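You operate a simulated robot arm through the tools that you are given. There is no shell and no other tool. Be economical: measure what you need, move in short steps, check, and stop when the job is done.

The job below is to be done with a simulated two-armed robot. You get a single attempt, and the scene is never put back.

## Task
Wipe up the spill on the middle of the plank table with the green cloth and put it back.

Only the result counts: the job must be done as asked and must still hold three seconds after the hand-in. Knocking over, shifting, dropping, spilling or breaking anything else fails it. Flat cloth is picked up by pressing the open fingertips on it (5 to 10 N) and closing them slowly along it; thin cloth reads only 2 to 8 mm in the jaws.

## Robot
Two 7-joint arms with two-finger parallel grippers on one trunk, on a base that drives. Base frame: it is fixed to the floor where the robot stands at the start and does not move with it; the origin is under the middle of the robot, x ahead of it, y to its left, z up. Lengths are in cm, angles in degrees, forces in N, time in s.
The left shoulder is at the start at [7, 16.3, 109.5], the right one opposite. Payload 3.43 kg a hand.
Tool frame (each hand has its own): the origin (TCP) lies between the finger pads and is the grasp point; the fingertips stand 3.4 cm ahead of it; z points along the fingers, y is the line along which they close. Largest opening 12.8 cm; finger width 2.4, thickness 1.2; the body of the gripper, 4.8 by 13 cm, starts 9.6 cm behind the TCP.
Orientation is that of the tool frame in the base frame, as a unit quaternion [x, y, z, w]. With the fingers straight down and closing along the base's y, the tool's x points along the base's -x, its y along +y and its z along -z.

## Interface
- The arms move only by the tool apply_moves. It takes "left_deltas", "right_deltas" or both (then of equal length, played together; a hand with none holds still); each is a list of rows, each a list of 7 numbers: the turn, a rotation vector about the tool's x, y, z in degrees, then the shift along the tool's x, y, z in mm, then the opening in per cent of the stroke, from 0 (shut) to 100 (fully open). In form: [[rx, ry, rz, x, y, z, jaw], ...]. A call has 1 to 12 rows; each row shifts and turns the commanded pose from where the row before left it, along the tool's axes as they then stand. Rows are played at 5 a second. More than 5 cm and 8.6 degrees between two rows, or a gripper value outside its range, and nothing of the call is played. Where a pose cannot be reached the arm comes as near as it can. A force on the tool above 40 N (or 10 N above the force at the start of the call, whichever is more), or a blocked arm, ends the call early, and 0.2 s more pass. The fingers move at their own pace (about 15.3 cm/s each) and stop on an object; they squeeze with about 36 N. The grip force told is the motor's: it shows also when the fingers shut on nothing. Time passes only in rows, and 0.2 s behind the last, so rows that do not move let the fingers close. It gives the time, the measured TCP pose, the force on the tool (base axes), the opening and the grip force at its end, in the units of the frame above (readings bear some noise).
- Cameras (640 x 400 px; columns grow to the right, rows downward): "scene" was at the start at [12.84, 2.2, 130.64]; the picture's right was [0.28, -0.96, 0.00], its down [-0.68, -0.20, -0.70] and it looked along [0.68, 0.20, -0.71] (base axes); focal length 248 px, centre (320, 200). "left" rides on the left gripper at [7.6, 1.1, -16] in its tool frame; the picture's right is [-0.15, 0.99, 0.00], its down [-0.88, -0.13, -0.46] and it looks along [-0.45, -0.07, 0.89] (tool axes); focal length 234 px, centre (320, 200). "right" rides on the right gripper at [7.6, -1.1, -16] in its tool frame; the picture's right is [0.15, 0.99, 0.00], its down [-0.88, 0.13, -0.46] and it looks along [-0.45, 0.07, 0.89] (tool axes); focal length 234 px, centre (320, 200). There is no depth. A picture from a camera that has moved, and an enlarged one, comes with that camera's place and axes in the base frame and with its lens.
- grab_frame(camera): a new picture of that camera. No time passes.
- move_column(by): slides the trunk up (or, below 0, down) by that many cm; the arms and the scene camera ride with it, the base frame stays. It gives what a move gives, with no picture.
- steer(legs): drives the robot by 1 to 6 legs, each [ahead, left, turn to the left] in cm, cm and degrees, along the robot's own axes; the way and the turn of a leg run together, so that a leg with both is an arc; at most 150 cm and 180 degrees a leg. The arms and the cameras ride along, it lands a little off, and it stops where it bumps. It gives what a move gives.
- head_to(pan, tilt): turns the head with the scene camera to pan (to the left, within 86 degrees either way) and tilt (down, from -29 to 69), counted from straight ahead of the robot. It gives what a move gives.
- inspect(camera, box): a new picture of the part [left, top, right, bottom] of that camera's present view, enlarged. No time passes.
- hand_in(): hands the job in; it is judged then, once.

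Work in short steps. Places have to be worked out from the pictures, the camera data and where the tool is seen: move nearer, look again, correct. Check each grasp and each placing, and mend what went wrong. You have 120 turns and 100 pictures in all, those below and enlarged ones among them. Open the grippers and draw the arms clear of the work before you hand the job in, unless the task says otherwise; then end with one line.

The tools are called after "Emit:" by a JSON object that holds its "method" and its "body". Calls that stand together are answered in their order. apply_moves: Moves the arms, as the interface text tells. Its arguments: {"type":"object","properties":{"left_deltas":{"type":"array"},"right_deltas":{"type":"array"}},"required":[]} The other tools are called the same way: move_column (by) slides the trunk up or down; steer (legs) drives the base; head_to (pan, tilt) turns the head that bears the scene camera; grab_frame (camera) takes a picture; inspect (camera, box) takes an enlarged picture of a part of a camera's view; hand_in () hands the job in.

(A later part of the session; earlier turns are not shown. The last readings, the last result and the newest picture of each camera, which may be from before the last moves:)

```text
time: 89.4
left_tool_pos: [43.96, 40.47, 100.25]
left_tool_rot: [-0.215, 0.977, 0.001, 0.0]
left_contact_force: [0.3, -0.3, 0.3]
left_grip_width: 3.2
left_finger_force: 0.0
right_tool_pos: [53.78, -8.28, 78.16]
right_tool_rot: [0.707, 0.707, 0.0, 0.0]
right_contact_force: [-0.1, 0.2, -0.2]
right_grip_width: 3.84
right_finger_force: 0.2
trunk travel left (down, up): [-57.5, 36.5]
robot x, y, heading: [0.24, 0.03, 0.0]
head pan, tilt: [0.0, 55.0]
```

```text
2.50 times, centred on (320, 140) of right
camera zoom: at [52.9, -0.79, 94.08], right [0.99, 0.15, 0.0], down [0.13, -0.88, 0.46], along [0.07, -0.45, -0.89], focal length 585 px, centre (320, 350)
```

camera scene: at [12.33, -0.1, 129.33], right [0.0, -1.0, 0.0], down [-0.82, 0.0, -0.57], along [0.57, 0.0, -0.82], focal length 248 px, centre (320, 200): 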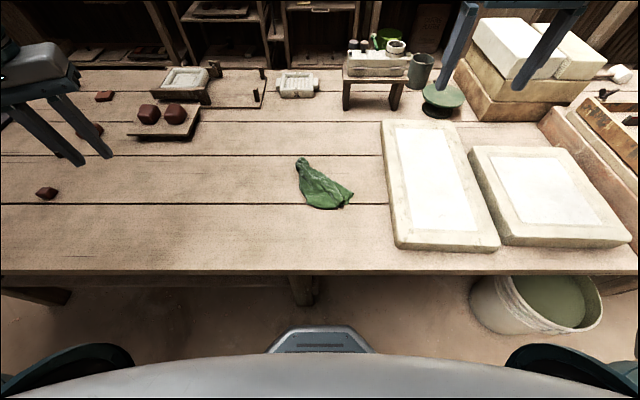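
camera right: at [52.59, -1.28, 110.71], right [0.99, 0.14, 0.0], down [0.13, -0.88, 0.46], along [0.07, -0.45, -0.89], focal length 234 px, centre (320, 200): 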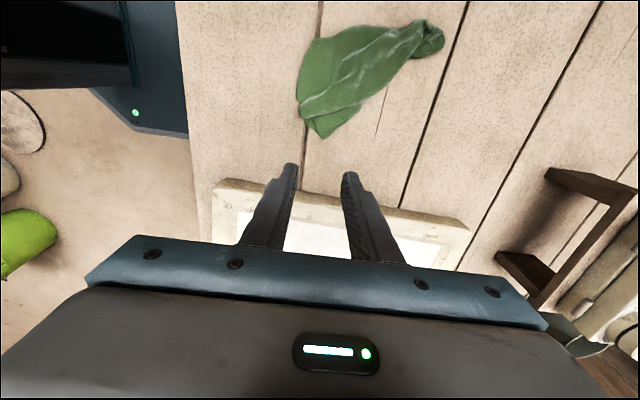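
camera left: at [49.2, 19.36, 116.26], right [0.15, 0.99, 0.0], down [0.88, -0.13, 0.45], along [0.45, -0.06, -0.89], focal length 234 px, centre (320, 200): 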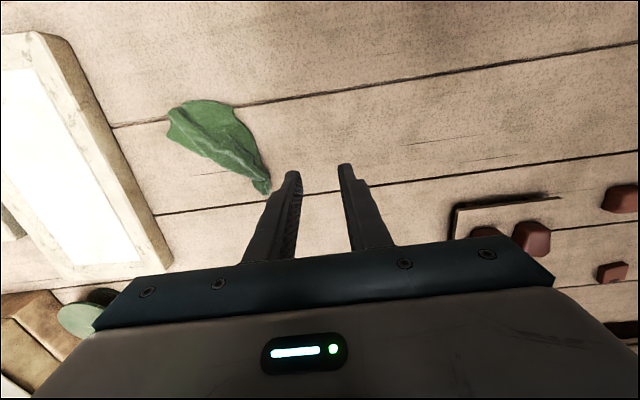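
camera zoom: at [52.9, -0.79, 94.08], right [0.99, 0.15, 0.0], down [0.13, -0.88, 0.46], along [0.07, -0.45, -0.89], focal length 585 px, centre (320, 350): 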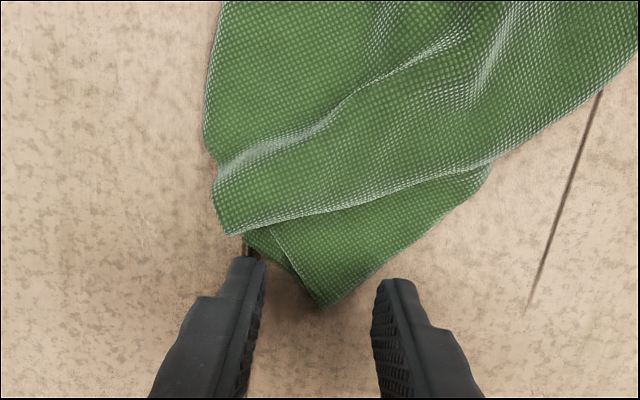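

The corner tip is at (54.5, −9.7). I'll center on it, narrow the jaw to about 2 cm and press onto the corner.

Emit:
{"method": "apply_moves", "body": {"right_deltas": [[0, 0, 0, 3, 6, 0, 16], [0, 0, 0, 0, 0, 12, 16], [0, 0, 0, 0, 0, 8, 16], [0, 0, 0, 0, 0, 3, 16], [0, 0, 0, 0, 0, 2, 16], [0, 0, 0, 0, 0, 0, 16]]}}

Emit:
{"method": "inspect", "body": {"camera": "right", "box": [200, 60, 440, 220]}}

```text
time: 90.8
left_tool_pos: [43.97, 40.41, 100.21]
left_tool_rot: [-0.215, 0.977, 0.002, -0.001]
left_contact_force: [0.3, 0.5, 0.0]
left_grip_width: 3.22
left_finger_force: 0.1
right_tool_pos: [54.56, -8.12, 75.71]
right_tool_rot: [0.707, 0.707, -0.001, -0.001]
right_contact_force: [-0.8, 0.2, 0.8]
right_grip_width: 2.05
right_finger_force: 0.1
trunk travel left (down, up): [-57.5, 36.5]
robot x, y, heading: [-0.09, -0.0, -0.2]
head pan, tilt: [0.0, 55.0]
```

```text
2.50 times, centred on (320, 140) of right
camera zoom: at [53.61, -0.55, 91.67], right [0.99, 0.15, 0.0], down [0.13, -0.88, 0.46], along [0.07, -0.45, -0.89], focal length 585 px, centre (320, 350)
```

zoom: 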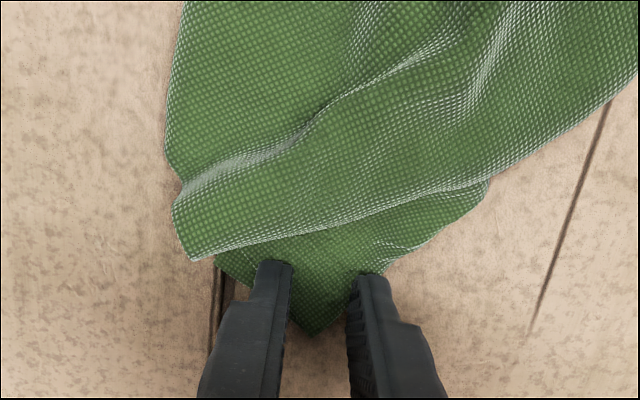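

Well placed on the corner. I'll press 1.5–2 mm more and close slowly.

Emit:
{"method": "apply_moves", "body": {"right_deltas": [[0, 0, 0, 0, 0, 1.8, 16], [0, 0, 0, 0, 0, 0, 16], [0, 0, 0, 0, 0, 0, 13], [0, 0, 0, 0, 0, 0, 10], [0, 0, 0, 0, 0, 0, 7], [0, 0, 0, 0, 0, 0, 4], [0, 0, 0, 0, 0, 0, 2], [0, 0, 0, 0, 0, 0, 0], [0, 0, 0, 0, 0, 0, 0], [0, 0, 0, 0, 0, 0, 0]]}}

Emit:
{"method": "inspect", "body": {"camera": "right", "box": [200, 60, 440, 220]}}

```text
time: 93.0
left_tool_pos: [43.86, 40.38, 100.4]
left_tool_rot: [-0.215, 0.977, 0.0, 0.0]
left_contact_force: [0.4, 0.7, 0.3]
left_grip_width: 3.25
left_finger_force: 0.1
right_tool_pos: [54.53, -8.0, 75.54]
right_tool_rot: [0.707, 0.707, -0.001, 0.0]
right_contact_force: [-1.5, 0.7, 7.1]
right_grip_width: 0.14
right_finger_force: 36.1
trunk travel left (down, up): [-57.5, 36.5]
robot x, y, heading: [-0.12, 0.25, 0.2]
head pan, tilt: [0.0, 55.0]
```

```text
2.50 times, centred on (320, 140) of right
camera zoom: at [53.56, -0.48, 91.54], right [0.99, 0.15, 0.0], down [0.13, -0.88, 0.46], along [0.07, -0.45, -0.89], focal length 585 px, centre (320, 350)
```

zoom: 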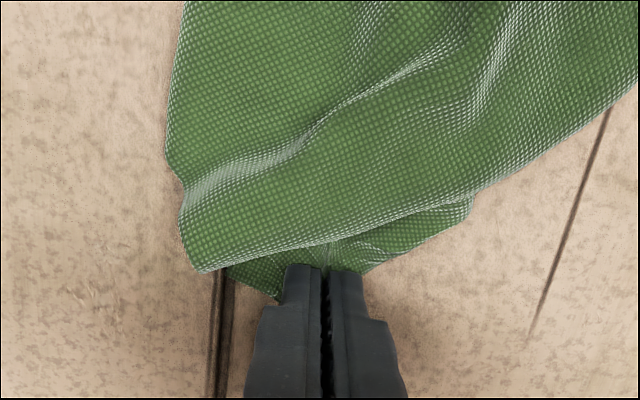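

A 1.4 mm grip on the corner. I'll lift it to let the cloth hang and unfold.

Emit:
{"method": "apply_moves", "body": {"right_deltas": [[0, 0, 0, 0, 0, -20, 0], [0, 0, 0, 0, 0, -35, 0], [0, 0, 0, 5, 0, -40, 0], [0, 0, 0, 5, 0, -40, 0], [0, 0, 0, 5, 0, -40, 0], [0, 0, 0, 5, 0, -40, 0], [0, 0, 0, 5, 0, -40, 0], [0, 0, 0, 5, 0, -40, 0], [0, 0, 0, 0, 0, -30, 0], [0, 0, 0, 0, 0, 0, 0], [0, 0, 0, 0, 0, 0, 0]]}}

Emit:
{"method": "head_to", "body": {"pan": 0, "tilt": 40}}

Emit:
{"method": "grab_frame", "body": {"camera": "scene"}}

```text
time: 95.4
left_tool_pos: [43.84, 40.49, 100.21]
left_tool_rot: [-0.216, 0.976, 0.0, 0.0]
left_contact_force: [-0.7, 0.2, -0.5]
left_grip_width: 3.2
left_finger_force: 0.1
right_tool_pos: [54.78, -4.93, 108.21]
right_tool_rot: [0.707, 0.707, 0.0, 0.0]
right_contact_force: [0.6, 1.0, -0.4]
right_grip_width: 0.2
right_finger_force: 36.1
trunk travel left (down, up): [-57.5, 36.5]
robot x, y, heading: [0.31, 0.11, -0.1]
head pan, tilt: [0.0, 55.0]
```

```text
time: 96.2
left_tool_pos: [43.91, 40.46, 100.25]
left_tool_rot: [-0.215, 0.977, 0.001, -0.001]
left_contact_force: [0.2, 0.1, -0.6]
left_grip_width: 3.17
left_finger_force: 0.0
right_tool_pos: [54.79, -4.98, 108.25]
right_tool_rot: [0.707, 0.707, -0.001, -0.001]
right_contact_force: [-0.9, -0.9, -0.3]
right_grip_width: 0.21
right_finger_force: 36.1
trunk travel left (down, up): [-57.5, 36.5]
robot x, y, heading: [-0.11, -0.04, -0.3]
head pan, tilt: [0.0, 40.0]
```

```text
39 pictures are left
camera scene: at [13.62, -0.1, 131.39], right [0.0, -1.0, 0.0], down [-0.64, 0.0, -0.77], along [0.77, 0.0, -0.64], focal length 248 px, centre (320, 200)
```

scene: 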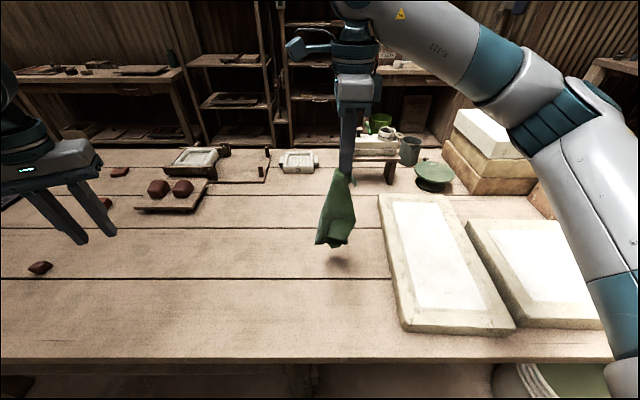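

Emit:
{"method": "inspect", "body": {"camera": "scene", "box": [280, 130, 400, 270]}}

```text
2.86 times, centred on (340, 200) of scene
camera zoom: at [13.62, -0.1, 131.39], right [0.0, -1.0, 0.0], down [-0.64, 0.0, -0.77], along [0.77, 0.0, -0.64], focal length 708 px, centre (263, 200)
```

zoom: 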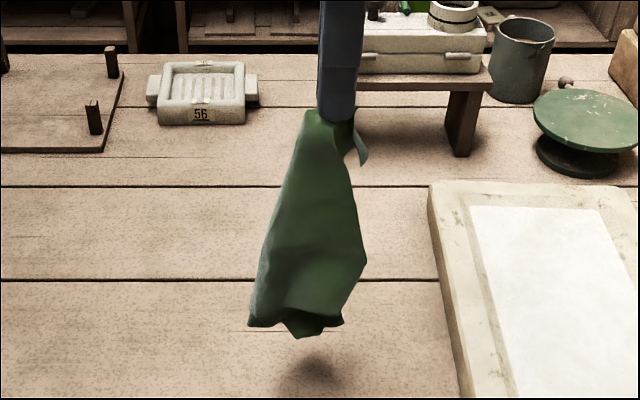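

It hangs about 24 cm long and opened a bit. I'll lay it with its bottom at the original far-left area, drawing the held corner toward the near-right corner at (42, −12).

Emit:
{"method": "apply_moves", "body": {"right_deltas": [[0, 0, 0, 36, 19, 13, 0], [0, 0, 0, 36, 19, 13, 0], [0, 0, 0, 36, 19, 13, 0], [0, 0, 0, 36, 19, 13, 0], [0, 0, 0, 0, 0, 45, 0], [0, 0, 0, -26, -26, 26, 0], [0, 0, 0, -26, -26, 26, 0], [0, 0, 0, -26, -26, 26, 0], [0, 0, 0, -26, -26, 26, 0], [0, 0, 0, -26, -26, 26, 0], [0, 0, 0, -26, -26, 26, 0], [0, 0, 0, -26, -26, 26, 0]]}}

Emit:
{"method": "apply_moves", "body": {"right_deltas": [[0, 0, 0, -26, -20, 24, 0], [0, 0, 0, -5, 0, 0, 0], [0, 0, 0, 0, 0, 0, 0]]}}

Emit:
{"method": "grab_frame", "body": {"camera": "scene"}}

Emit:
{"method": "grab_frame", "body": {"camera": "right"}}

```text
time: 98.8
left_tool_pos: [43.91, 40.4, 100.39]
left_tool_rot: [-0.215, 0.977, 0.001, -0.001]
left_contact_force: [0.4, 0.3, -0.8]
left_grip_width: 3.19
left_finger_force: 0.1
right_tool_pos: [44.3, -8.93, 79.91]
right_tool_rot: [0.708, 0.707, 0.0, -0.001]
right_contact_force: [-0.4, 0.1, -1.2]
right_grip_width: 0.2
right_finger_force: 36.1
trunk travel left (down, up): [-57.5, 36.5]
robot x, y, heading: [0.14, -0.18, -0.2]
head pan, tilt: [0.0, 40.0]
```

```text
time: 99.5
left_tool_pos: [43.96, 40.39, 100.36]
left_tool_rot: [-0.214, 0.977, 0.002, 0.0]
left_contact_force: [0.3, 0.4, -1.2]
left_grip_width: 3.19
left_finger_force: 0.0
right_tool_pos: [42.09, -11.9, 77.57]
right_tool_rot: [0.707, 0.707, -0.001, -0.001]
right_contact_force: [0.3, -0.2, -0.2]
right_grip_width: 0.18
right_finger_force: 35.5
trunk travel left (down, up): [-57.5, 36.5]
robot x, y, heading: [0.08, 0.02, -0.3]
head pan, tilt: [0.0, 40.0]
```

```text
37 pictures are left
camera scene: at [13.61, -0.13, 131.39], right [0.0, -1.0, 0.0], down [-0.64, 0.0, -0.77], along [0.77, 0.0, -0.64], focal length 248 px, centre (320, 200)
```

scene: 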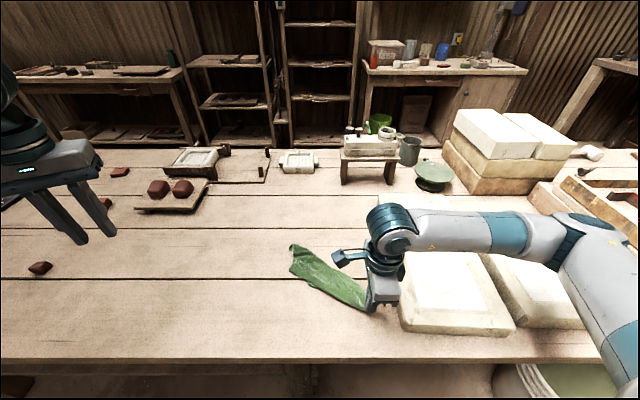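

```text
36 pictures are left
camera right: at [41.18, -4.38, 93.58], right [0.99, 0.15, 0.0], down [0.13, -0.88, 0.46], along [0.07, -0.45, -0.89], focal length 234 px, centre (320, 200)
```

right: 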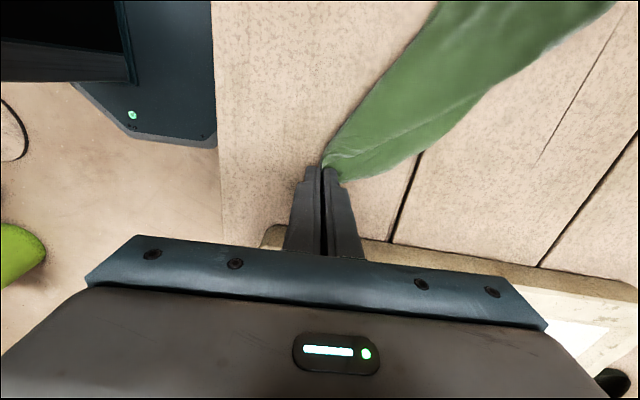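

A diagonal strip now lies from (42, −12) to about (62, 7). I'll keep the right hand as an anchor, lowering it onto the table, and bring the left hand nearer for a view.

Emit:
{"method": "apply_moves", "body": {"right_deltas": [[0, 0, 0, 0, 0, 10, 0], [0, 0, 0, 0, 0, 6, 0], [0, 0, 0, 0, 0, 0, 0], [0, 0, 0, 0, 0, 0, 0], [0, 0, 0, 0, 0, 0, 0], [0, 0, 0, 0, 0, 0, 0], [0, 0, 0, 0, 0, 0, 0], [0, 0, 0, 0, 0, 0, 0], [0, 0, 0, 0, 0, 0, 0]], "left_deltas": [[0, 0, 8.3, 0, 0, 0, 25], [0, 0, 8.3, 0, 0, 0, 25], [0, 0, 8.2, 0, 0, 0, 25], [0, 0, 0, -10, -40, 0, 25], [0, 0, 0, -10, -40, 0, 25], [0, 0, 0, -10, -40, 0, 25], [0, 0, 0, -10, -40, 0, 25], [0, 0, 0, -10, -40, 0, 25], [0, 0, 0, 0, 0, 0, 25]]}}

Emit:
{"method": "grab_frame", "body": {"camera": "left"}}

```text
time: 101.5
left_tool_pos: [49.26, 20.68, 100.13]
left_tool_rot: [0.0, 1.0, 0.001, 0.0]
left_contact_force: [-0.9, -0.4, -0.1]
left_grip_width: 3.2
left_finger_force: 0.1
right_tool_pos: [42.05, -11.72, 76.14]
right_tool_rot: [0.707, 0.707, -0.001, 0.001]
right_contact_force: [-0.5, 0.9, 0.7]
right_grip_width: 0.19
right_finger_force: 36.0
trunk travel left (down, up): [-57.5, 36.5]
robot x, y, heading: [0.09, 0.1, -0.0]
head pan, tilt: [0.0, 40.0]
```

```text
35 pictures are left
camera left: at [41.52, 21.78, 116.12], right [0.15, 0.99, 0.0], down [0.88, -0.13, 0.46], along [0.45, -0.07, -0.89], focal length 234 px, centre (320, 200)
```

left: 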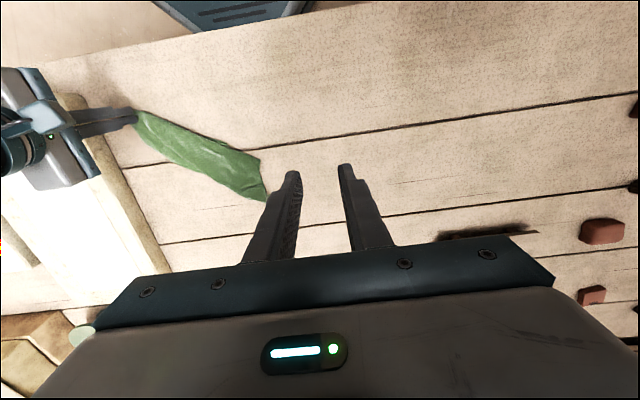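

Emit:
{"method": "inspect", "body": {"camera": "left", "box": [110, 90, 290, 215]}}

Emit:
{"method": "inspect", "body": {"camera": "scene", "box": [270, 220, 400, 320]}}

```text
3.20 times, centred on (200, 152) of left
camera zoom: at [41.52, 21.78, 116.12], right [0.15, 0.99, 0.0], down [0.88, -0.13, 0.46], along [0.45, -0.07, -0.89], focal length 749 px, centre (704, 352)
```

zoom: 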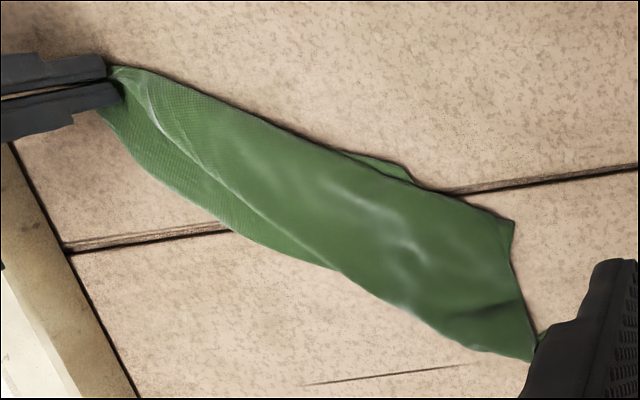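

```text
4.00 times, centred on (335, 270) of scene
camera zoom: at [13.56, 0.01, 131.4], right [0.0, -1.0, 0.0], down [-0.64, 0.0, -0.77], along [0.77, 0.0, -0.64], focal length 991 px, centre (260, -80)
```

zoom: 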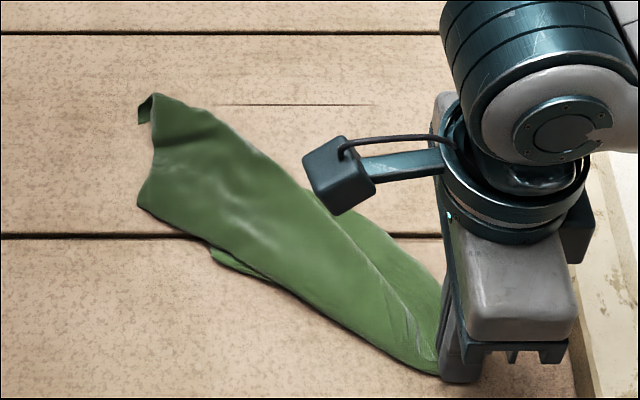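

The strip is about 27 × 9.5 cm, with the cloth folded lengthwise. If I hold both ends and lift, the rest should drop open into a sheet. I'll bring the left hand to the far end corner at about (62, 7).

Emit:
{"method": "apply_moves", "body": {"left_deltas": [[0, 0, 0, -24, -27, 30, 25], [0, 0, 0, -24, -27, 30, 25], [0, 0, 0, -24, -27, 30, 25], [0, 0, 0, -24, -28, 30, 25], [0, 0, 0, -24, -28, 30, 25], [0, 0, 0, 0, 0, 25, 25], [0, 0, 0, 0, 0, 0, 25]]}}

Emit:
{"method": "inspect", "body": {"camera": "left", "box": [160, 40, 480, 240]}}

```text
time: 103.2
left_tool_pos: [61.1, 6.85, 82.5]
left_tool_rot: [0.0, 1.0, 0.002, -0.001]
left_contact_force: [0.0, 0.0, 0.3]
left_grip_width: 3.21
left_finger_force: 0.2
right_tool_pos: [42.15, -11.95, 76.05]
right_tool_rot: [0.707, 0.707, -0.001, 0.0]
right_contact_force: [0.5, 0.1, 1.2]
right_grip_width: 0.17
right_finger_force: 36.0
trunk travel left (down, up): [-57.5, 36.5]
robot x, y, heading: [0.15, 0.5, -0.0]
head pan, tilt: [0.0, 40.0]
```

```text
2.00 times, centred on (320, 140) of left
camera zoom: at [53.41, 7.98, 98.49], right [0.15, 0.99, 0.0], down [0.88, -0.13, 0.45], along [0.45, -0.06, -0.89], focal length 468 px, centre (320, 320)
```

zoom: 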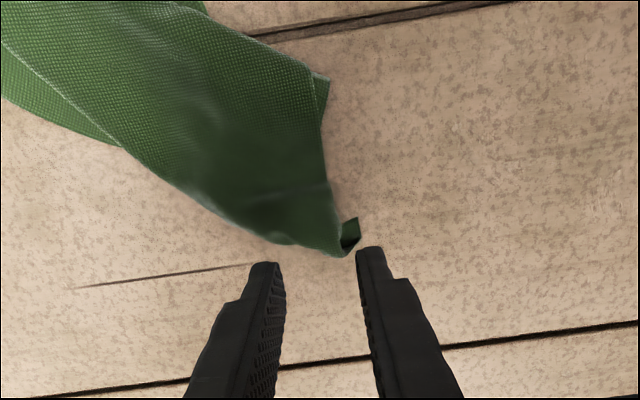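

The tip is at (62.6, 8.3). I'll pinch just inside, at (61.1, 7.5), with a narrow jaw.

Emit:
{"method": "apply_moves", "body": {"left_deltas": [[0, 0, 0, 0, 7, 20, 18], [0, 0, 0, 0, 0, 25, 18], [0, 0, 0, 0, 0, 14, 18], [0, 0, 0, 0, 0, 5, 18], [0, 0, 0, 0, 0, 3, 18], [0, 0, 0, 0, 0, 0, 18]]}}

Emit:
{"method": "inspect", "body": {"camera": "left", "box": [200, 80, 440, 230]}}

```text
time: 104.5
left_tool_pos: [61.05, 7.44, 76.01]
left_tool_rot: [0.0, 1.0, 0.002, -0.001]
left_contact_force: [-0.5, 0.3, 0.7]
left_grip_width: 2.32
left_finger_force: 0.0
right_tool_pos: [42.13, -11.89, 76.13]
right_tool_rot: [0.707, 0.708, 0.0, 0.0]
right_contact_force: [-0.4, 0.2, -0.4]
right_grip_width: 0.17
right_finger_force: 36.1
trunk travel left (down, up): [-57.5, 36.5]
robot x, y, heading: [0.05, -0.03, -0.1]
head pan, tilt: [0.0, 40.0]
```

```text
2.67 times, centred on (320, 155) of left
camera zoom: at [53.36, 8.52, 92.0], right [0.15, 0.99, 0.0], down [0.88, -0.13, 0.45], along [0.45, -0.06, -0.89], focal length 624 px, centre (320, 320)
```

zoom: 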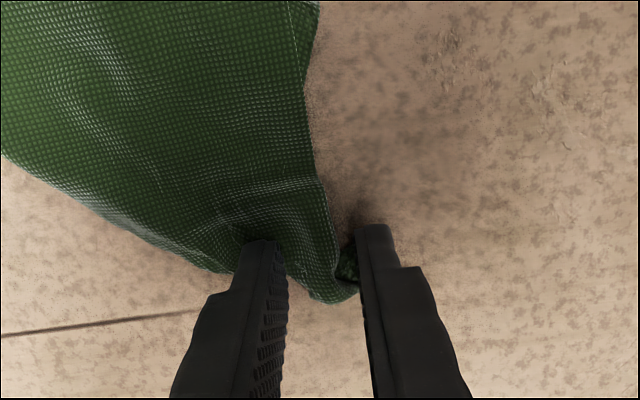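

Good position. I'll press a few mm and close slowly.

Emit:
{"method": "apply_moves", "body": {"left_deltas": [[0, 0, 0, 0, 0, 3, 18], [0, 0, 0, 0, 0, 2.5, 18], [0, 0, 0, 0, 0, 0, 15], [0, 0, 0, 0, 0, 0, 12], [0, 0, 0, 0, 0, 0, 9], [0, 0, 0, 0, 0, 0, 6], [0, 0, 0, 0, 0, 0, 3], [0, 0, 0, 0, 0, 0, 0], [0, 0, 0, 0, 0, 0, 0], [0, 0, 0, 0, 0, 0, 0]]}}

Emit:
{"method": "inspect", "body": {"camera": "left", "box": [200, 80, 440, 230]}}

```text
time: 106.8
left_tool_pos: [60.99, 7.39, 75.7]
left_tool_rot: [0.0, 1.0, 0.0, 0.0]
left_contact_force: [3.1, -0.6, 26.7]
left_grip_width: 0.29
left_finger_force: 36.4
right_tool_pos: [42.09, -11.83, 76.13]
right_tool_rot: [0.707, 0.707, 0.001, 0.001]
right_contact_force: [0.1, 0.2, -0.5]
right_grip_width: 0.18
right_finger_force: 36.3
trunk travel left (down, up): [-57.5, 36.5]
robot x, y, heading: [-0.12, 0.26, -0.2]
head pan, tilt: [0.0, 40.0]
```

```text
2.67 times, centred on (320, 155) of left
camera zoom: at [53.25, 8.43, 91.62], right [0.15, 0.99, 0.0], down [0.88, -0.13, 0.46], along [0.45, -0.06, -0.89], focal length 624 px, centre (320, 320)
```

zoom: 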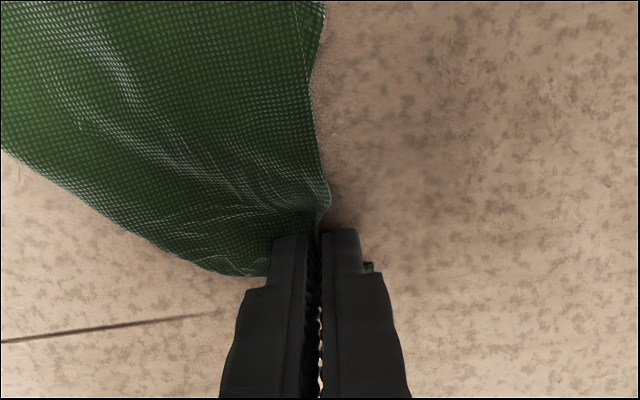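

Both ends are gripped. I'll lift both hands together so the sheet can drop open.

Emit:
{"method": "apply_moves", "body": {"left_deltas": [[0, 0, 0, 0, 0, -20, 0], [0, 0, 0, 0, 0, -40, 0], [0, 0, 0, 0, 0, -40, 0], [0, 0, 0, 0, 0, -40, 0], [0, 0, 0, 0, 0, -40, 0], [0, 0, 0, 0, 0, -40, 0], [0, 0, 0, 0, 0, -40, 0], [0, 0, 0, 0, 0, -20, 0], [0, 0, 0, 0, 0, 0, 0], [0, 0, 0, 0, 0, 0, 0]], "right_deltas": [[0, 0, 0, 0, 0, -20, 0], [0, 0, 0, 0, 0, -40, 0], [0, 0, 0, 0, 0, -40, 0], [0, 0, 0, 0, 0, -40, 0], [0, 0, 0, 0, 0, -40, 0], [0, 0, 0, 0, 0, -40, 0], [0, 0, 0, 0, 0, -40, 0], [0, 0, 0, 0, 0, -20, 0], [0, 0, 0, 0, 0, 0, 0], [0, 0, 0, 0, 0, 0, 0]]}}

Emit:
{"method": "grab_frame", "body": {"camera": "scene"}}

Emit:
{"method": "grab_frame", "body": {"camera": "left"}}

```text
time: 109.0
left_tool_pos: [61.05, 7.57, 103.49]
left_tool_rot: [0.0, 1.0, 0.001, -0.001]
left_contact_force: [-0.4, -0.3, 0.4]
left_grip_width: 0.16
left_finger_force: 35.7
right_tool_pos: [42.07, -11.77, 104.18]
right_tool_rot: [0.707, 0.708, -0.001, 0.0]
right_contact_force: [0.2, -0.4, -0.2]
right_grip_width: 0.16
right_finger_force: 36.5
trunk travel left (down, up): [-57.5, 36.5]
robot x, y, heading: [0.03, 0.17, 0.2]
head pan, tilt: [0.0, 40.0]
```

```text
29 pictures are left
camera scene: at [13.6, -0.1, 131.4], right [0.0, -1.0, 0.0], down [-0.64, 0.0, -0.77], along [0.77, 0.0, -0.64], focal length 248 px, centre (320, 200)
```

scene: 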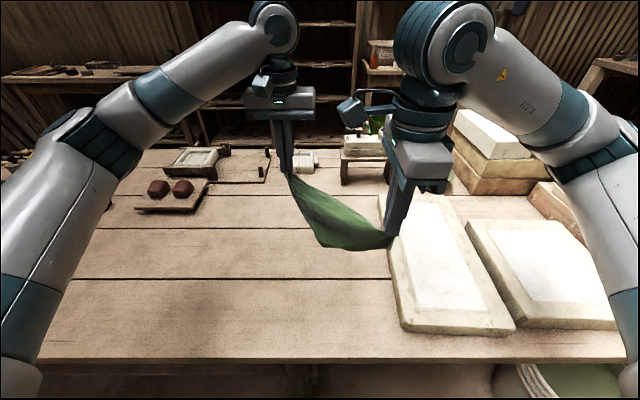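

```text
28 pictures are left
camera left: at [53.36, 8.42, 119.55], right [0.15, 0.99, 0.0], down [0.88, -0.13, 0.45], along [0.45, -0.06, -0.89], focal length 234 px, centre (320, 200)
```

left: 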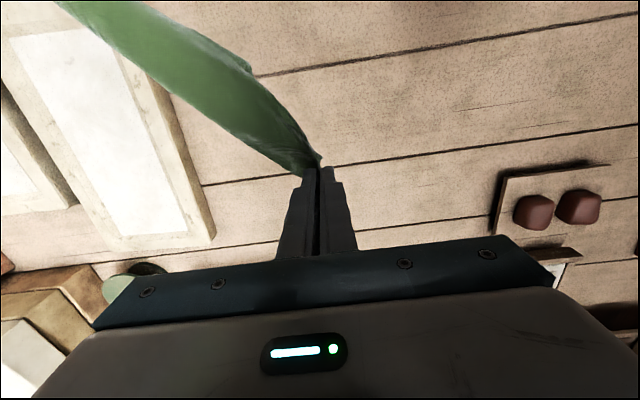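

Emit:
{"method": "inspect", "body": {"camera": "scene", "box": [270, 150, 410, 270]}}

```text
3.33 times, centred on (340, 210) of scene
camera zoom: at [13.6, -0.1, 131.4], right [0.0, -1.0, 0.0], down [-0.64, 0.0, -0.77], along [0.77, 0.0, -0.64], focal length 826 px, centre (253, 167)
```

zoom: 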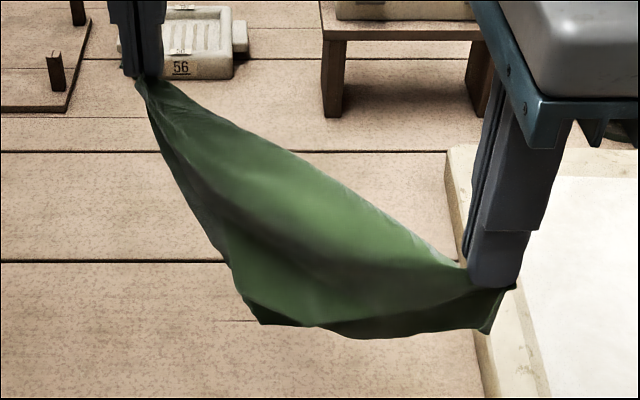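

These look like opposite corners, with slack between them. I'll draw the left hand out toward the far-left corner at (65.5, 12.5) in small steps, watching the forces.

Emit:
{"method": "apply_moves", "body": {"left_deltas": [[0, 0, 0, -8, 8, 0, 0], [0, 0, 0, -8, 8, 0, 0], [0, 0, 0, -8, 8, 0, 0], [0, 0, 0, -6, 6, 0, 0], [0, 0, 0, 0, 0, 0, 0]]}}

Emit:
{"method": "inspect", "body": {"camera": "scene", "box": [250, 140, 410, 270]}}

```text
time: 110.2
left_tool_pos: [63.89, 10.68, 103.44]
left_tool_rot: [0.0, 1.0, 0.001, 0.0]
left_contact_force: [-3.3, -3.5, 0.2]
left_grip_width: 0.19
left_finger_force: 35.8
right_tool_pos: [42.08, -11.87, 104.21]
right_tool_rot: [0.707, 0.708, 0.0, -0.002]
right_contact_force: [4.4, 3.7, 0.2]
right_grip_width: 0.19
right_finger_force: 36.0
trunk travel left (down, up): [-57.5, 36.5]
robot x, y, heading: [-0.07, 0.23, 0.0]
head pan, tilt: [0.0, 40.0]
```

```text
3.08 times, centred on (330, 205) of scene
camera zoom: at [13.62, -0.12, 131.39], right [0.0, -1.0, 0.0], down [-0.64, 0.0, -0.77], along [0.77, 0.0, -0.64], focal length 762 px, centre (289, 185)
```

zoom: 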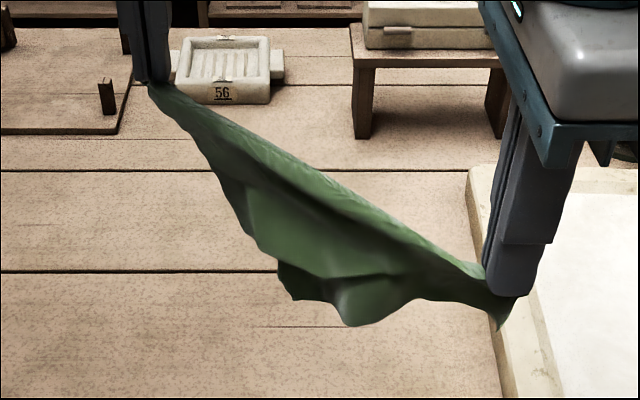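

It's taut at 31 cm with about 5 N. I'll lower both hands, shifting first to far-right, then back to near-left during the final descent, so the hanging flaps trail to the far-right side.

Emit:
{"method": "apply_moves", "body": {"left_deltas": [[0, 0, 0, -14, -14, 32, 0], [0, 0, 0, -14, -14, 32, 0], [0, 0, 0, -14, -14, 32, 0], [0, 0, 0, -14, -14, 32, 0], [0, 0, 0, 7.5, 10, 22, 0], [0, 0, 0, 7.5, 10, 22, 0], [0, 0, 0, 7.5, 10, 22, 0], [0, 0, 0, 7.5, 10, 22, 0], [0, 0, 0, 7.5, 10, 22, 0], [0, 0, 0, 7.5, 10, 18, 0], [0, 0, 0, 7.5, 10, 0, 0], [0, 0, 0, 0, 0, 0, 0]], "right_deltas": [[0, 0, 0, -14, 14, 32, 0], [0, 0, 0, -14, 14, 32, 0], [0, 0, 0, -14, 14, 32, 0], [0, 0, 0, -14, 14, 32, 0], [0, 0, 0, 10, -7.5, 23, 0], [0, 0, 0, 10, -7.5, 23, 0], [0, 0, 0, 10, -7.5, 23, 0], [0, 0, 0, 10, -7.5, 23, 0], [0, 0, 0, 10, -7.5, 23, 0], [0, 0, 0, 10, -7.5, 20, 0], [0, 0, 0, 10, -7.5, 0, 0], [0, 0, 0, 0, 0, 0, 0]]}}

Emit:
{"method": "inspect", "body": {"camera": "scene", "box": [230, 170, 430, 330]}}

Emit:
{"method": "grab_frame", "body": {"camera": "left"}}

```text
time: 112.8
left_tool_pos: [64.33, 12.02, 77.76]
left_tool_rot: [0.0, 1.0, 0.002, -0.001]
left_contact_force: [-2.9, -3.9, 0.1]
left_grip_width: 0.18
left_finger_force: 36.3
right_tool_pos: [42.67, -10.9, 77.84]
right_tool_rot: [0.707, 0.707, 0.0, 0.0]
right_contact_force: [3.5, 4.2, 0.6]
right_grip_width: 0.18
right_finger_force: 36.3
trunk travel left (down, up): [-57.5, 36.5]
robot x, y, heading: [-0.35, 0.44, -0.4]
head pan, tilt: [0.0, 40.0]
```

```text
2.50 times, centred on (330, 250) of scene
camera zoom: at [13.65, -0.16, 131.39], right [0.0, -1.0, 0.0], down [-0.64, 0.0, -0.77], along [0.77, 0.0, -0.64], focal length 619 px, centre (295, 75)
```

zoom: 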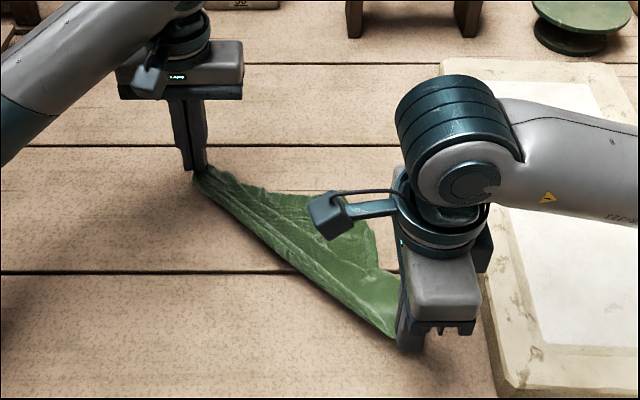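

```text
24 pictures are left
camera left: at [56.67, 13.02, 93.76], right [0.15, 0.99, 0.0], down [0.88, -0.13, 0.45], along [0.45, -0.06, -0.89], focal length 234 px, centre (320, 200)
```

left: 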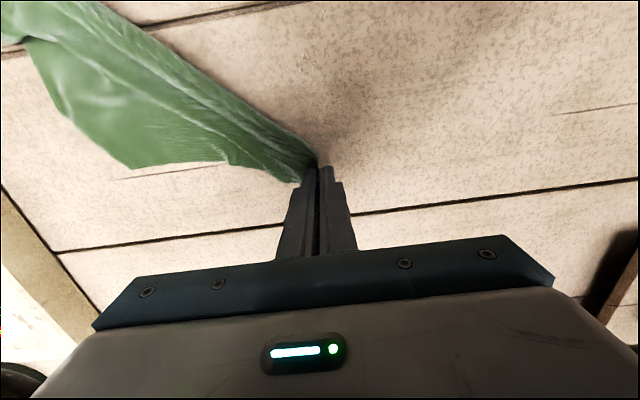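

It now lies as a triangle with its diagonal in place and flaps on the far-right side. I'll lower both hands to the table, release, and lift clear to look.

Emit:
{"method": "apply_moves", "body": {"left_deltas": [[0, 0, 0, 3, -3, 14, 0], [0, 0, 0, 0, 0, 3, 0], [0, 0, 0, 0, 0, 0, 12], [0, 0, 0, 0, 0, 0, 20], [0, 0, 0, 0, 0, -20, 20], [0, 0, 0, 0, 0, -45, 20], [0, 0, 0, 0, 20, -45, 20], [0, 0, 0, 15, 20, -40, 20], [0, 0, 0, 25, 20, -35, 20], [0, 0, 0, 25, 20, -35, 20], [0, 0, 0, 0, 0, 0, 20]], "right_deltas": [[0, 0, 0, 3, 3, 14, 0], [0, 0, 0, 0, 0, 3, 0], [0, 0, 0, 0, 0, 0, 12], [0, 0, 0, 0, 0, 0, 20], [0, 0, 0, 0, 0, -20, 20], [0, 0, 0, 0, 0, -45, 20], [0, 0, 0, -20, 0, -45, 20], [0, 0, 0, -30, 0, -35, 20], [0, 0, 0, -40, 0, -20, 20], [0, 0, 0, -40, 0, -20, 20], [0, 0, 0, -40, 0, 0, 20]]}}

Emit:
{"method": "grab_frame", "body": {"camera": "left"}}

Emit:
{"method": "inspect", "body": {"camera": "scene", "box": [250, 200, 410, 320]}}

```text
time: 115.2
left_tool_pos: [57.82, 19.47, 98.18]
left_tool_rot: [0.0, 1.0, 0.003, -0.001]
left_contact_force: [0.0, -0.6, -0.6]
left_grip_width: 2.54
left_finger_force: 0.0
right_tool_pos: [42.54, -27.26, 94.68]
right_tool_rot: [0.706, 0.708, 0.0, -0.001]
right_contact_force: [1.2, -0.1, -0.6]
right_grip_width: 2.57
right_finger_force: 0.0
trunk travel left (down, up): [-57.5, 36.5]
robot x, y, heading: [0.26, 0.2, 0.2]
head pan, tilt: [0.0, 40.0]
```

```text
23 pictures are left
camera left: at [50.13, 20.48, 114.23], right [0.15, 0.99, 0.0], down [0.88, -0.13, 0.45], along [0.45, -0.06, -0.89], focal length 234 px, centre (320, 200)
```

left: 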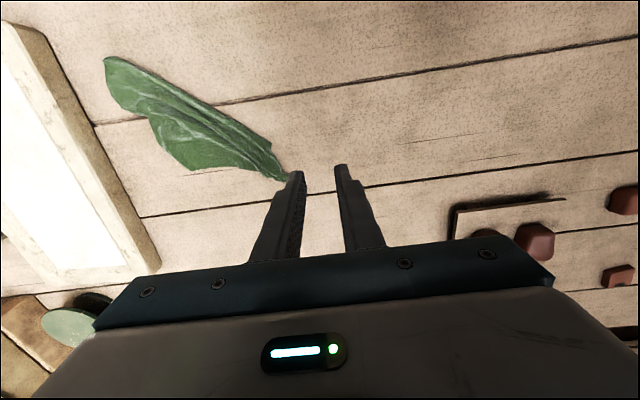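

```text
3.33 times, centred on (330, 260) of scene
camera zoom: at [13.64, -0.32, 131.39], right [0.0, -1.0, 0.0], down [-0.64, 0.0, -0.77], along [0.77, 0.0, -0.64], focal length 826 px, centre (287, 0)
```

zoom: 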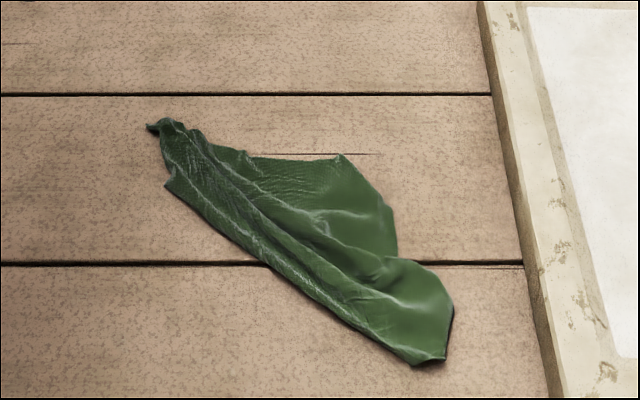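

The corner of one flap is at about (62, −5). I'll pin the cloth's diagonal with the left fingers and pull that flap out with the right hand. First the right hand goes over it, turned 43°.

Emit:
{"method": "apply_moves", "body": {"right_deltas": [[0, 0, 0, 33, 26, 0, 20], [0, 0, 0, 33, 26, 0, 20], [0, 0, 0, 33, 26, 0, 20], [0, 0, 0, 33, 26, 0, 20], [0, 0, 0, 33, 26, 0, 20], [0, 0, 0, 33, 26, 0, 20], [0, 0, 0, 33, 26, 0, 20], [0, 0, -8.5, 0, 0, 30, 20], [0, 0, -8.5, 0, 0, 30, 20], [0, 0, -8.5, 0, 0, 30, 20], [0, 0, -8.5, 0, 0, 20, 20], [0, 0, -8.5, 0, 0, 0, 20]]}}

Emit:
{"method": "inspect", "body": {"camera": "right", "box": [160, 20, 480, 220]}}

```text
time: 117.8
left_tool_pos: [57.78, 19.52, 98.13]
left_tool_rot: [0.0, 1.0, 0.001, -0.001]
left_contact_force: [0.7, -0.4, 0.4]
left_grip_width: 2.58
left_finger_force: 0.1
right_tool_pos: [60.84, -4.02, 83.69]
right_tool_rot: [0.402, 0.916, -0.001, 0.0]
right_contact_force: [-0.2, 0.0, -0.4]
right_grip_width: 2.57
right_finger_force: 0.1
trunk travel left (down, up): [-57.5, 36.5]
robot x, y, heading: [-0.07, -0.25, 0.2]
head pan, tilt: [0.0, 40.0]
```

```text
2.00 times, centred on (320, 120) of right
camera zoom: at [54.99, 0.68, 99.75], right [0.63, 0.78, 0.0], down [0.69, -0.56, 0.46], along [0.35, -0.29, -0.89], focal length 468 px, centre (320, 360)
```

zoom: 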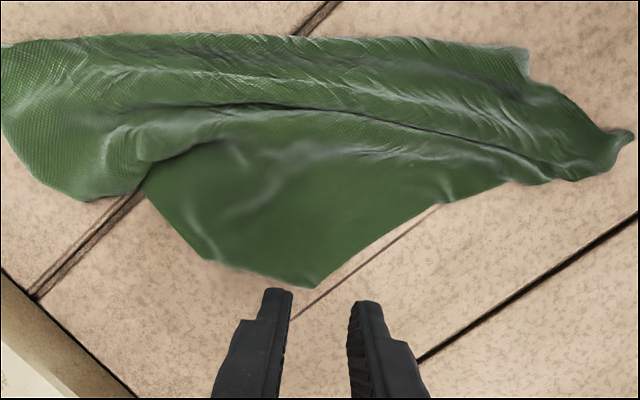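

The corner is well placed under the right fingers. I'll shift 8 mm, descend and pinch it.

Emit:
{"method": "apply_moves", "body": {"right_deltas": [[0, 0, 0, 0, -8, 35, 17], [0, 0, 0, 0, 0, 35, 17], [0, 0, 0, 0, 0, 8, 17], [0, 0, 0, 0, 0, 3, 17], [0, 0, 0, 0, 0, 2, 17], [0, 0, 0, 0, 0, 0, 14], [0, 0, 0, 0, 0, 0, 11], [0, 0, 0, 0, 0, 0, 8], [0, 0, 0, 0, 0, 0, 5], [0, 0, 0, 0, 0, 0, 2], [0, 0, 0, 0, 0, 0, 0], [0, 0, 0, 0, 0, 0, 0]]}}

Emit:
{"method": "inspect", "body": {"camera": "right", "box": [160, 40, 480, 240]}}

```text
time: 120.3
left_tool_pos: [57.58, 19.51, 98.32]
left_tool_rot: [0.0, 1.0, 0.001, 0.001]
left_contact_force: [1.3, 0.1, 0.2]
left_grip_width: 2.56
left_finger_force: 0.0
right_tool_pos: [60.35, -4.68, 75.58]
right_tool_rot: [0.403, 0.915, 0.0, 0.001]
right_contact_force: [-0.3, -2.9, 30.2]
right_grip_width: 0.12
right_finger_force: 35.1
trunk travel left (down, up): [-57.5, 36.5]
robot x, y, heading: [0.03, 0.08, -0.2]
head pan, tilt: [0.0, 40.0]
```

```text
2.00 times, centred on (320, 140) of right
camera zoom: at [54.47, 0.07, 91.52], right [0.63, 0.78, 0.0], down [0.69, -0.56, 0.46], along [0.36, -0.29, -0.89], focal length 468 px, centre (320, 320)
```

zoom: 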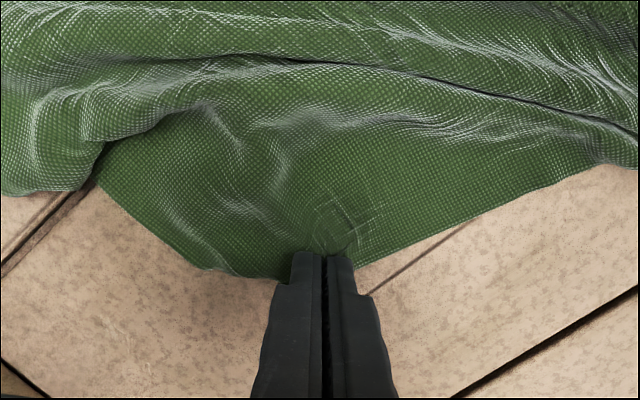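

Pinched. I'll ease the pressure and drag outward toward the original far-right corner at (66, −11.5).

Emit:
{"method": "apply_moves", "body": {"right_deltas": [[0, 0, 0, 0, 0, -5, 0], [0, 0, 0, -12, 0, 0, 0], [0, 0, 0, -15, 0, 0, 0], [0, 0, 0, -15, 0, 0, 0], [0, 0, 0, -15, 0, 0, 0], [0, 0, 0, -15, 0, 0, 0], [0, 0, 0, -15, 0, 0, 0], [0, 0, 0, 0, 0, 0, 0]]}}

Emit:
{"method": "grab_frame", "body": {"camera": "left"}}

```text
time: 122.2
left_tool_pos: [57.89, 19.57, 98.19]
left_tool_rot: [-0.001, 1.0, 0.001, -0.001]
left_contact_force: [-0.7, -0.3, -0.5]
left_grip_width: 2.56
left_finger_force: 0.1
right_tool_pos: [66.23, -11.0, 75.84]
right_tool_rot: [0.403, 0.915, -0.001, 0.0]
right_contact_force: [-0.3, 0.2, -0.2]
right_grip_width: 0.09
right_finger_force: 35.9
trunk travel left (down, up): [-57.5, 36.5]
robot x, y, heading: [-0.08, 0.02, -0.2]
head pan, tilt: [0.0, 40.0]
```

```text
19 pictures are left
camera left: at [50.14, 20.66, 114.18], right [0.15, 0.99, 0.0], down [0.88, -0.13, 0.45], along [0.45, -0.06, -0.89], focal length 234 px, centre (320, 200)
```

left: 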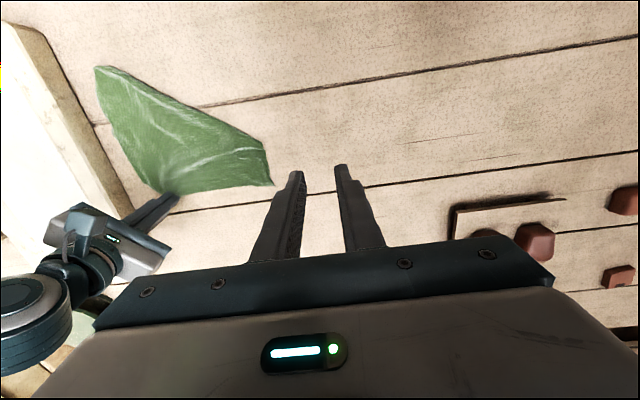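

Excellent, it opened to a triangle. I'll enlarge to find the other flap.

Emit:
{"method": "inspect", "body": {"camera": "left", "box": [80, 50, 290, 210]}}

Emit:
{"method": "inspect", "body": {"camera": "scene", "box": [250, 200, 410, 320]}}

```text
2.50 times, centred on (185, 130) of left
camera zoom: at [50.14, 20.66, 114.18], right [0.15, 0.99, 0.0], down [0.88, -0.13, 0.45], along [0.45, -0.06, -0.89], focal length 585 px, centre (658, 375)
```

zoom: 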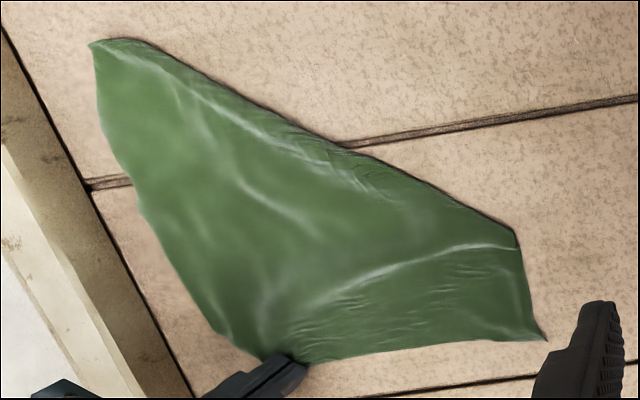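

```text
3.33 times, centred on (330, 260) of scene
camera zoom: at [13.61, -0.08, 131.39], right [0.0, -1.0, 0.0], down [-0.64, 0.0, -0.77], along [0.77, 0.0, -0.64], focal length 826 px, centre (287, 0)
```

zoom: 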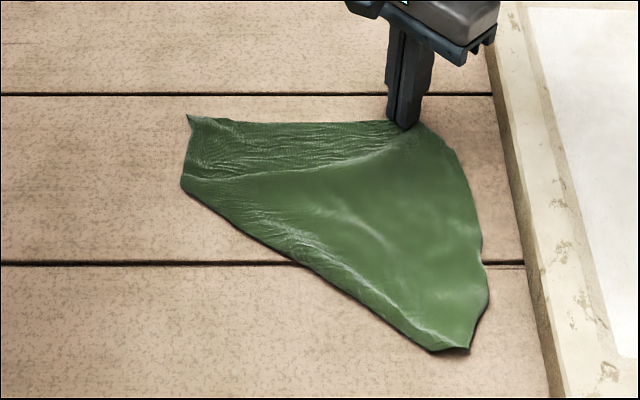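

The near-left part is tucked under. The right hand holds the far-right corner, and the far-left corner is at (67, 9.4). I'll grasp that with the left hand and hang the sheet from its far edge.

Emit:
{"method": "apply_moves", "body": {"left_deltas": [[0, 0, 0, -20, -27, 35, 17], [0, 0, 0, -20, -27, 35, 17], [0, 0, 0, -20, -27, 35, 17], [0, 0, 0, -20, -27, 35, 17], [0, 0, 0, 0, 0, 30, 17], [0, 0, 0, 0, 0, 25, 17], [0, 0, 0, 0, 0, 15, 17], [0, 0, 0, 0, 0, 0, 17]]}}

Emit:
{"method": "inspect", "body": {"camera": "left", "box": [160, 40, 480, 240]}}

```text
time: 124.0
left_tool_pos: [65.47, 8.8, 77.11]
left_tool_rot: [-0.001, 1.0, 0.002, -0.001]
left_contact_force: [0.6, -1.1, 0.2]
left_grip_width: 2.2
left_finger_force: 0.0
right_tool_pos: [66.36, -11.07, 75.79]
right_tool_rot: [0.402, 0.915, 0.0, 0.0]
right_contact_force: [-0.1, 0.8, -0.4]
right_grip_width: 0.12
right_finger_force: 36.1
trunk travel left (down, up): [-57.5, 36.5]
robot x, y, heading: [0.35, -0.05, -0.2]
head pan, tilt: [0.0, 40.0]
```

```text
2.00 times, centred on (320, 140) of left
camera zoom: at [57.77, 9.85, 93.08], right [0.15, 0.99, 0.0], down [0.88, -0.13, 0.45], along [0.45, -0.06, -0.89], focal length 468 px, centre (320, 320)
```

zoom: 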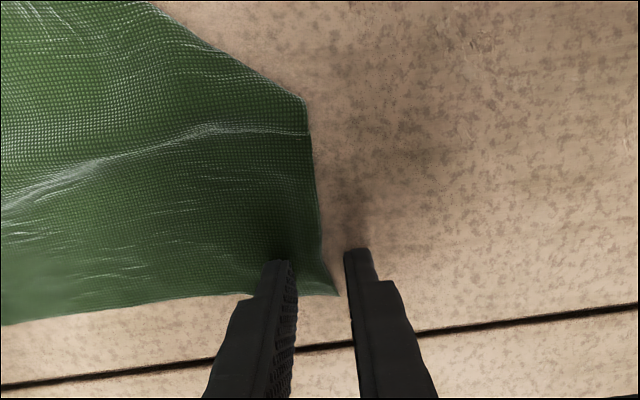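

Shift 5 mm right, press, and close.

Emit:
{"method": "apply_moves", "body": {"left_deltas": [[0, 0, 0, -2, -5, 8, 17], [0, 0, 0, 0, 0, 5, 17], [0, 0, 0, 0, 0, 4, 17], [0, 0, 0, 0, 0, 1, 14], [0, 0, 0, 0, 0, 0, 11], [0, 0, 0, 0, 0, 0, 8], [0, 0, 0, 0, 0, 0, 5], [0, 0, 0, 0, 0, 0, 2], [0, 0, 0, 0, 0, 0, 0], [0, 0, 0, 0, 0, 0, 0]]}}

Emit:
{"method": "inspect", "body": {"camera": "left", "box": [160, 40, 480, 240]}}

```text
time: 126.2
left_tool_pos: [65.62, 8.22, 75.44]
left_tool_rot: [0.0, 1.0, 0.001, 0.0]
left_contact_force: [2.6, -7.5, 19.6]
left_grip_width: 0.19
left_finger_force: 36.4
right_tool_pos: [66.18, -11.08, 75.95]
right_tool_rot: [0.403, 0.915, 0.0, 0.0]
right_contact_force: [-1.0, 1.4, -0.4]
right_grip_width: 0.07
right_finger_force: 35.8
trunk travel left (down, up): [-57.5, 36.5]
robot x, y, heading: [0.22, -0.22, -0.2]
head pan, tilt: [0.0, 40.0]
```

```text
2.00 times, centred on (320, 140) of left
camera zoom: at [57.87, 9.23, 91.48], right [0.15, 0.99, 0.0], down [0.88, -0.13, 0.46], along [0.45, -0.07, -0.89], focal length 468 px, centre (320, 320)
```

zoom: 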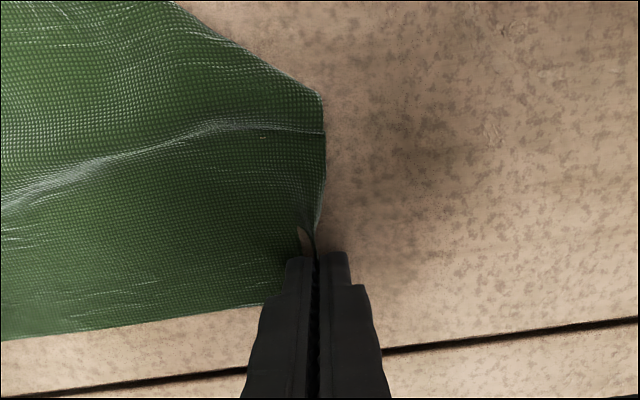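

Both far corners are held. I'll lift together, spreading slightly, so the sheet hangs from the far edge.

Emit:
{"method": "apply_moves", "body": {"left_deltas": [[0, 0, 0, 0, 0, -20, 0], [0, 0, 0, 0, 0, -40, 0], [0, 0, 0, 0, 5, -40, 0], [0, 0, 0, 0, 5, -40, 0], [0, 0, 0, 0, 5, -40, 0], [0, 0, 0, 0, 5, -40, 0], [0, 0, 0, 0, 0, -40, 0], [0, 0, 0, 0, 0, -20, 0], [0, 0, 0, 0, 0, 0, 0]], "right_deltas": [[0, 0, 0, 0, 0, -20, 0], [0, 0, 0, 0, 0, -40, 0], [0, 0, 0, -2.5, -2.5, -40, 0], [0, 0, 0, -2.5, -2.5, -40, 0], [0, 0, 0, -2.5, -2.5, -40, 0], [0, 0, 0, -2.5, -2.5, -40, 0], [0, 0, 0, 0, 0, -40, 0], [0, 0, 0, 0, 0, -20, 0], [0, 0, 0, 0, 0, 0, 0]]}}

Emit:
{"method": "grab_frame", "body": {"camera": "scene"}}

```text
time: 127.8
left_tool_pos: [65.43, 9.86, 101.94]
left_tool_rot: [0.003, 1.0, -0.005, 0.001]
left_contact_force: [2.5, -20.8, 0.1]
left_grip_width: 0.17
left_finger_force: 35.9
right_tool_pos: [66.12, -11.51, 102.41]
right_tool_rot: [0.399, 0.917, 0.007, -0.002]
right_contact_force: [-1.6, 21.0, -0.3]
right_grip_width: 0.09
right_finger_force: 35.6
trunk travel left (down, up): [-57.5, 36.5]
robot x, y, heading: [-0.1, -0.03, -0.2]
head pan, tilt: [0.0, 40.0]
stopped in row 8 (left hand): the force on the tool passed its limit (the readings are from after the stop); the commanded pose is now the measured one
```

```text
14 pictures are left
camera scene: at [13.57, -0.1, 131.39], right [0.0, -1.0, 0.0], down [-0.64, 0.0, -0.77], along [0.77, 0.0, -0.64], focal length 248 px, centre (320, 200)
```

scene: 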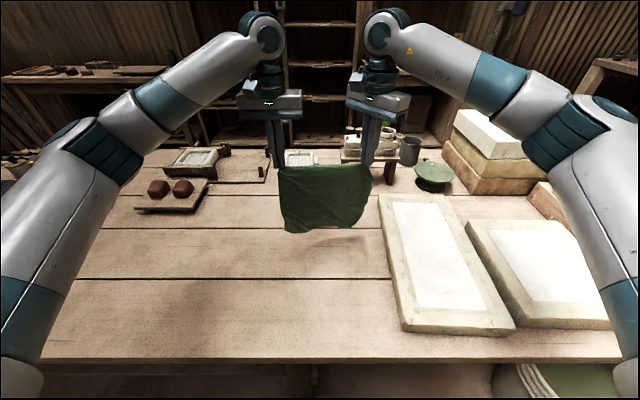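

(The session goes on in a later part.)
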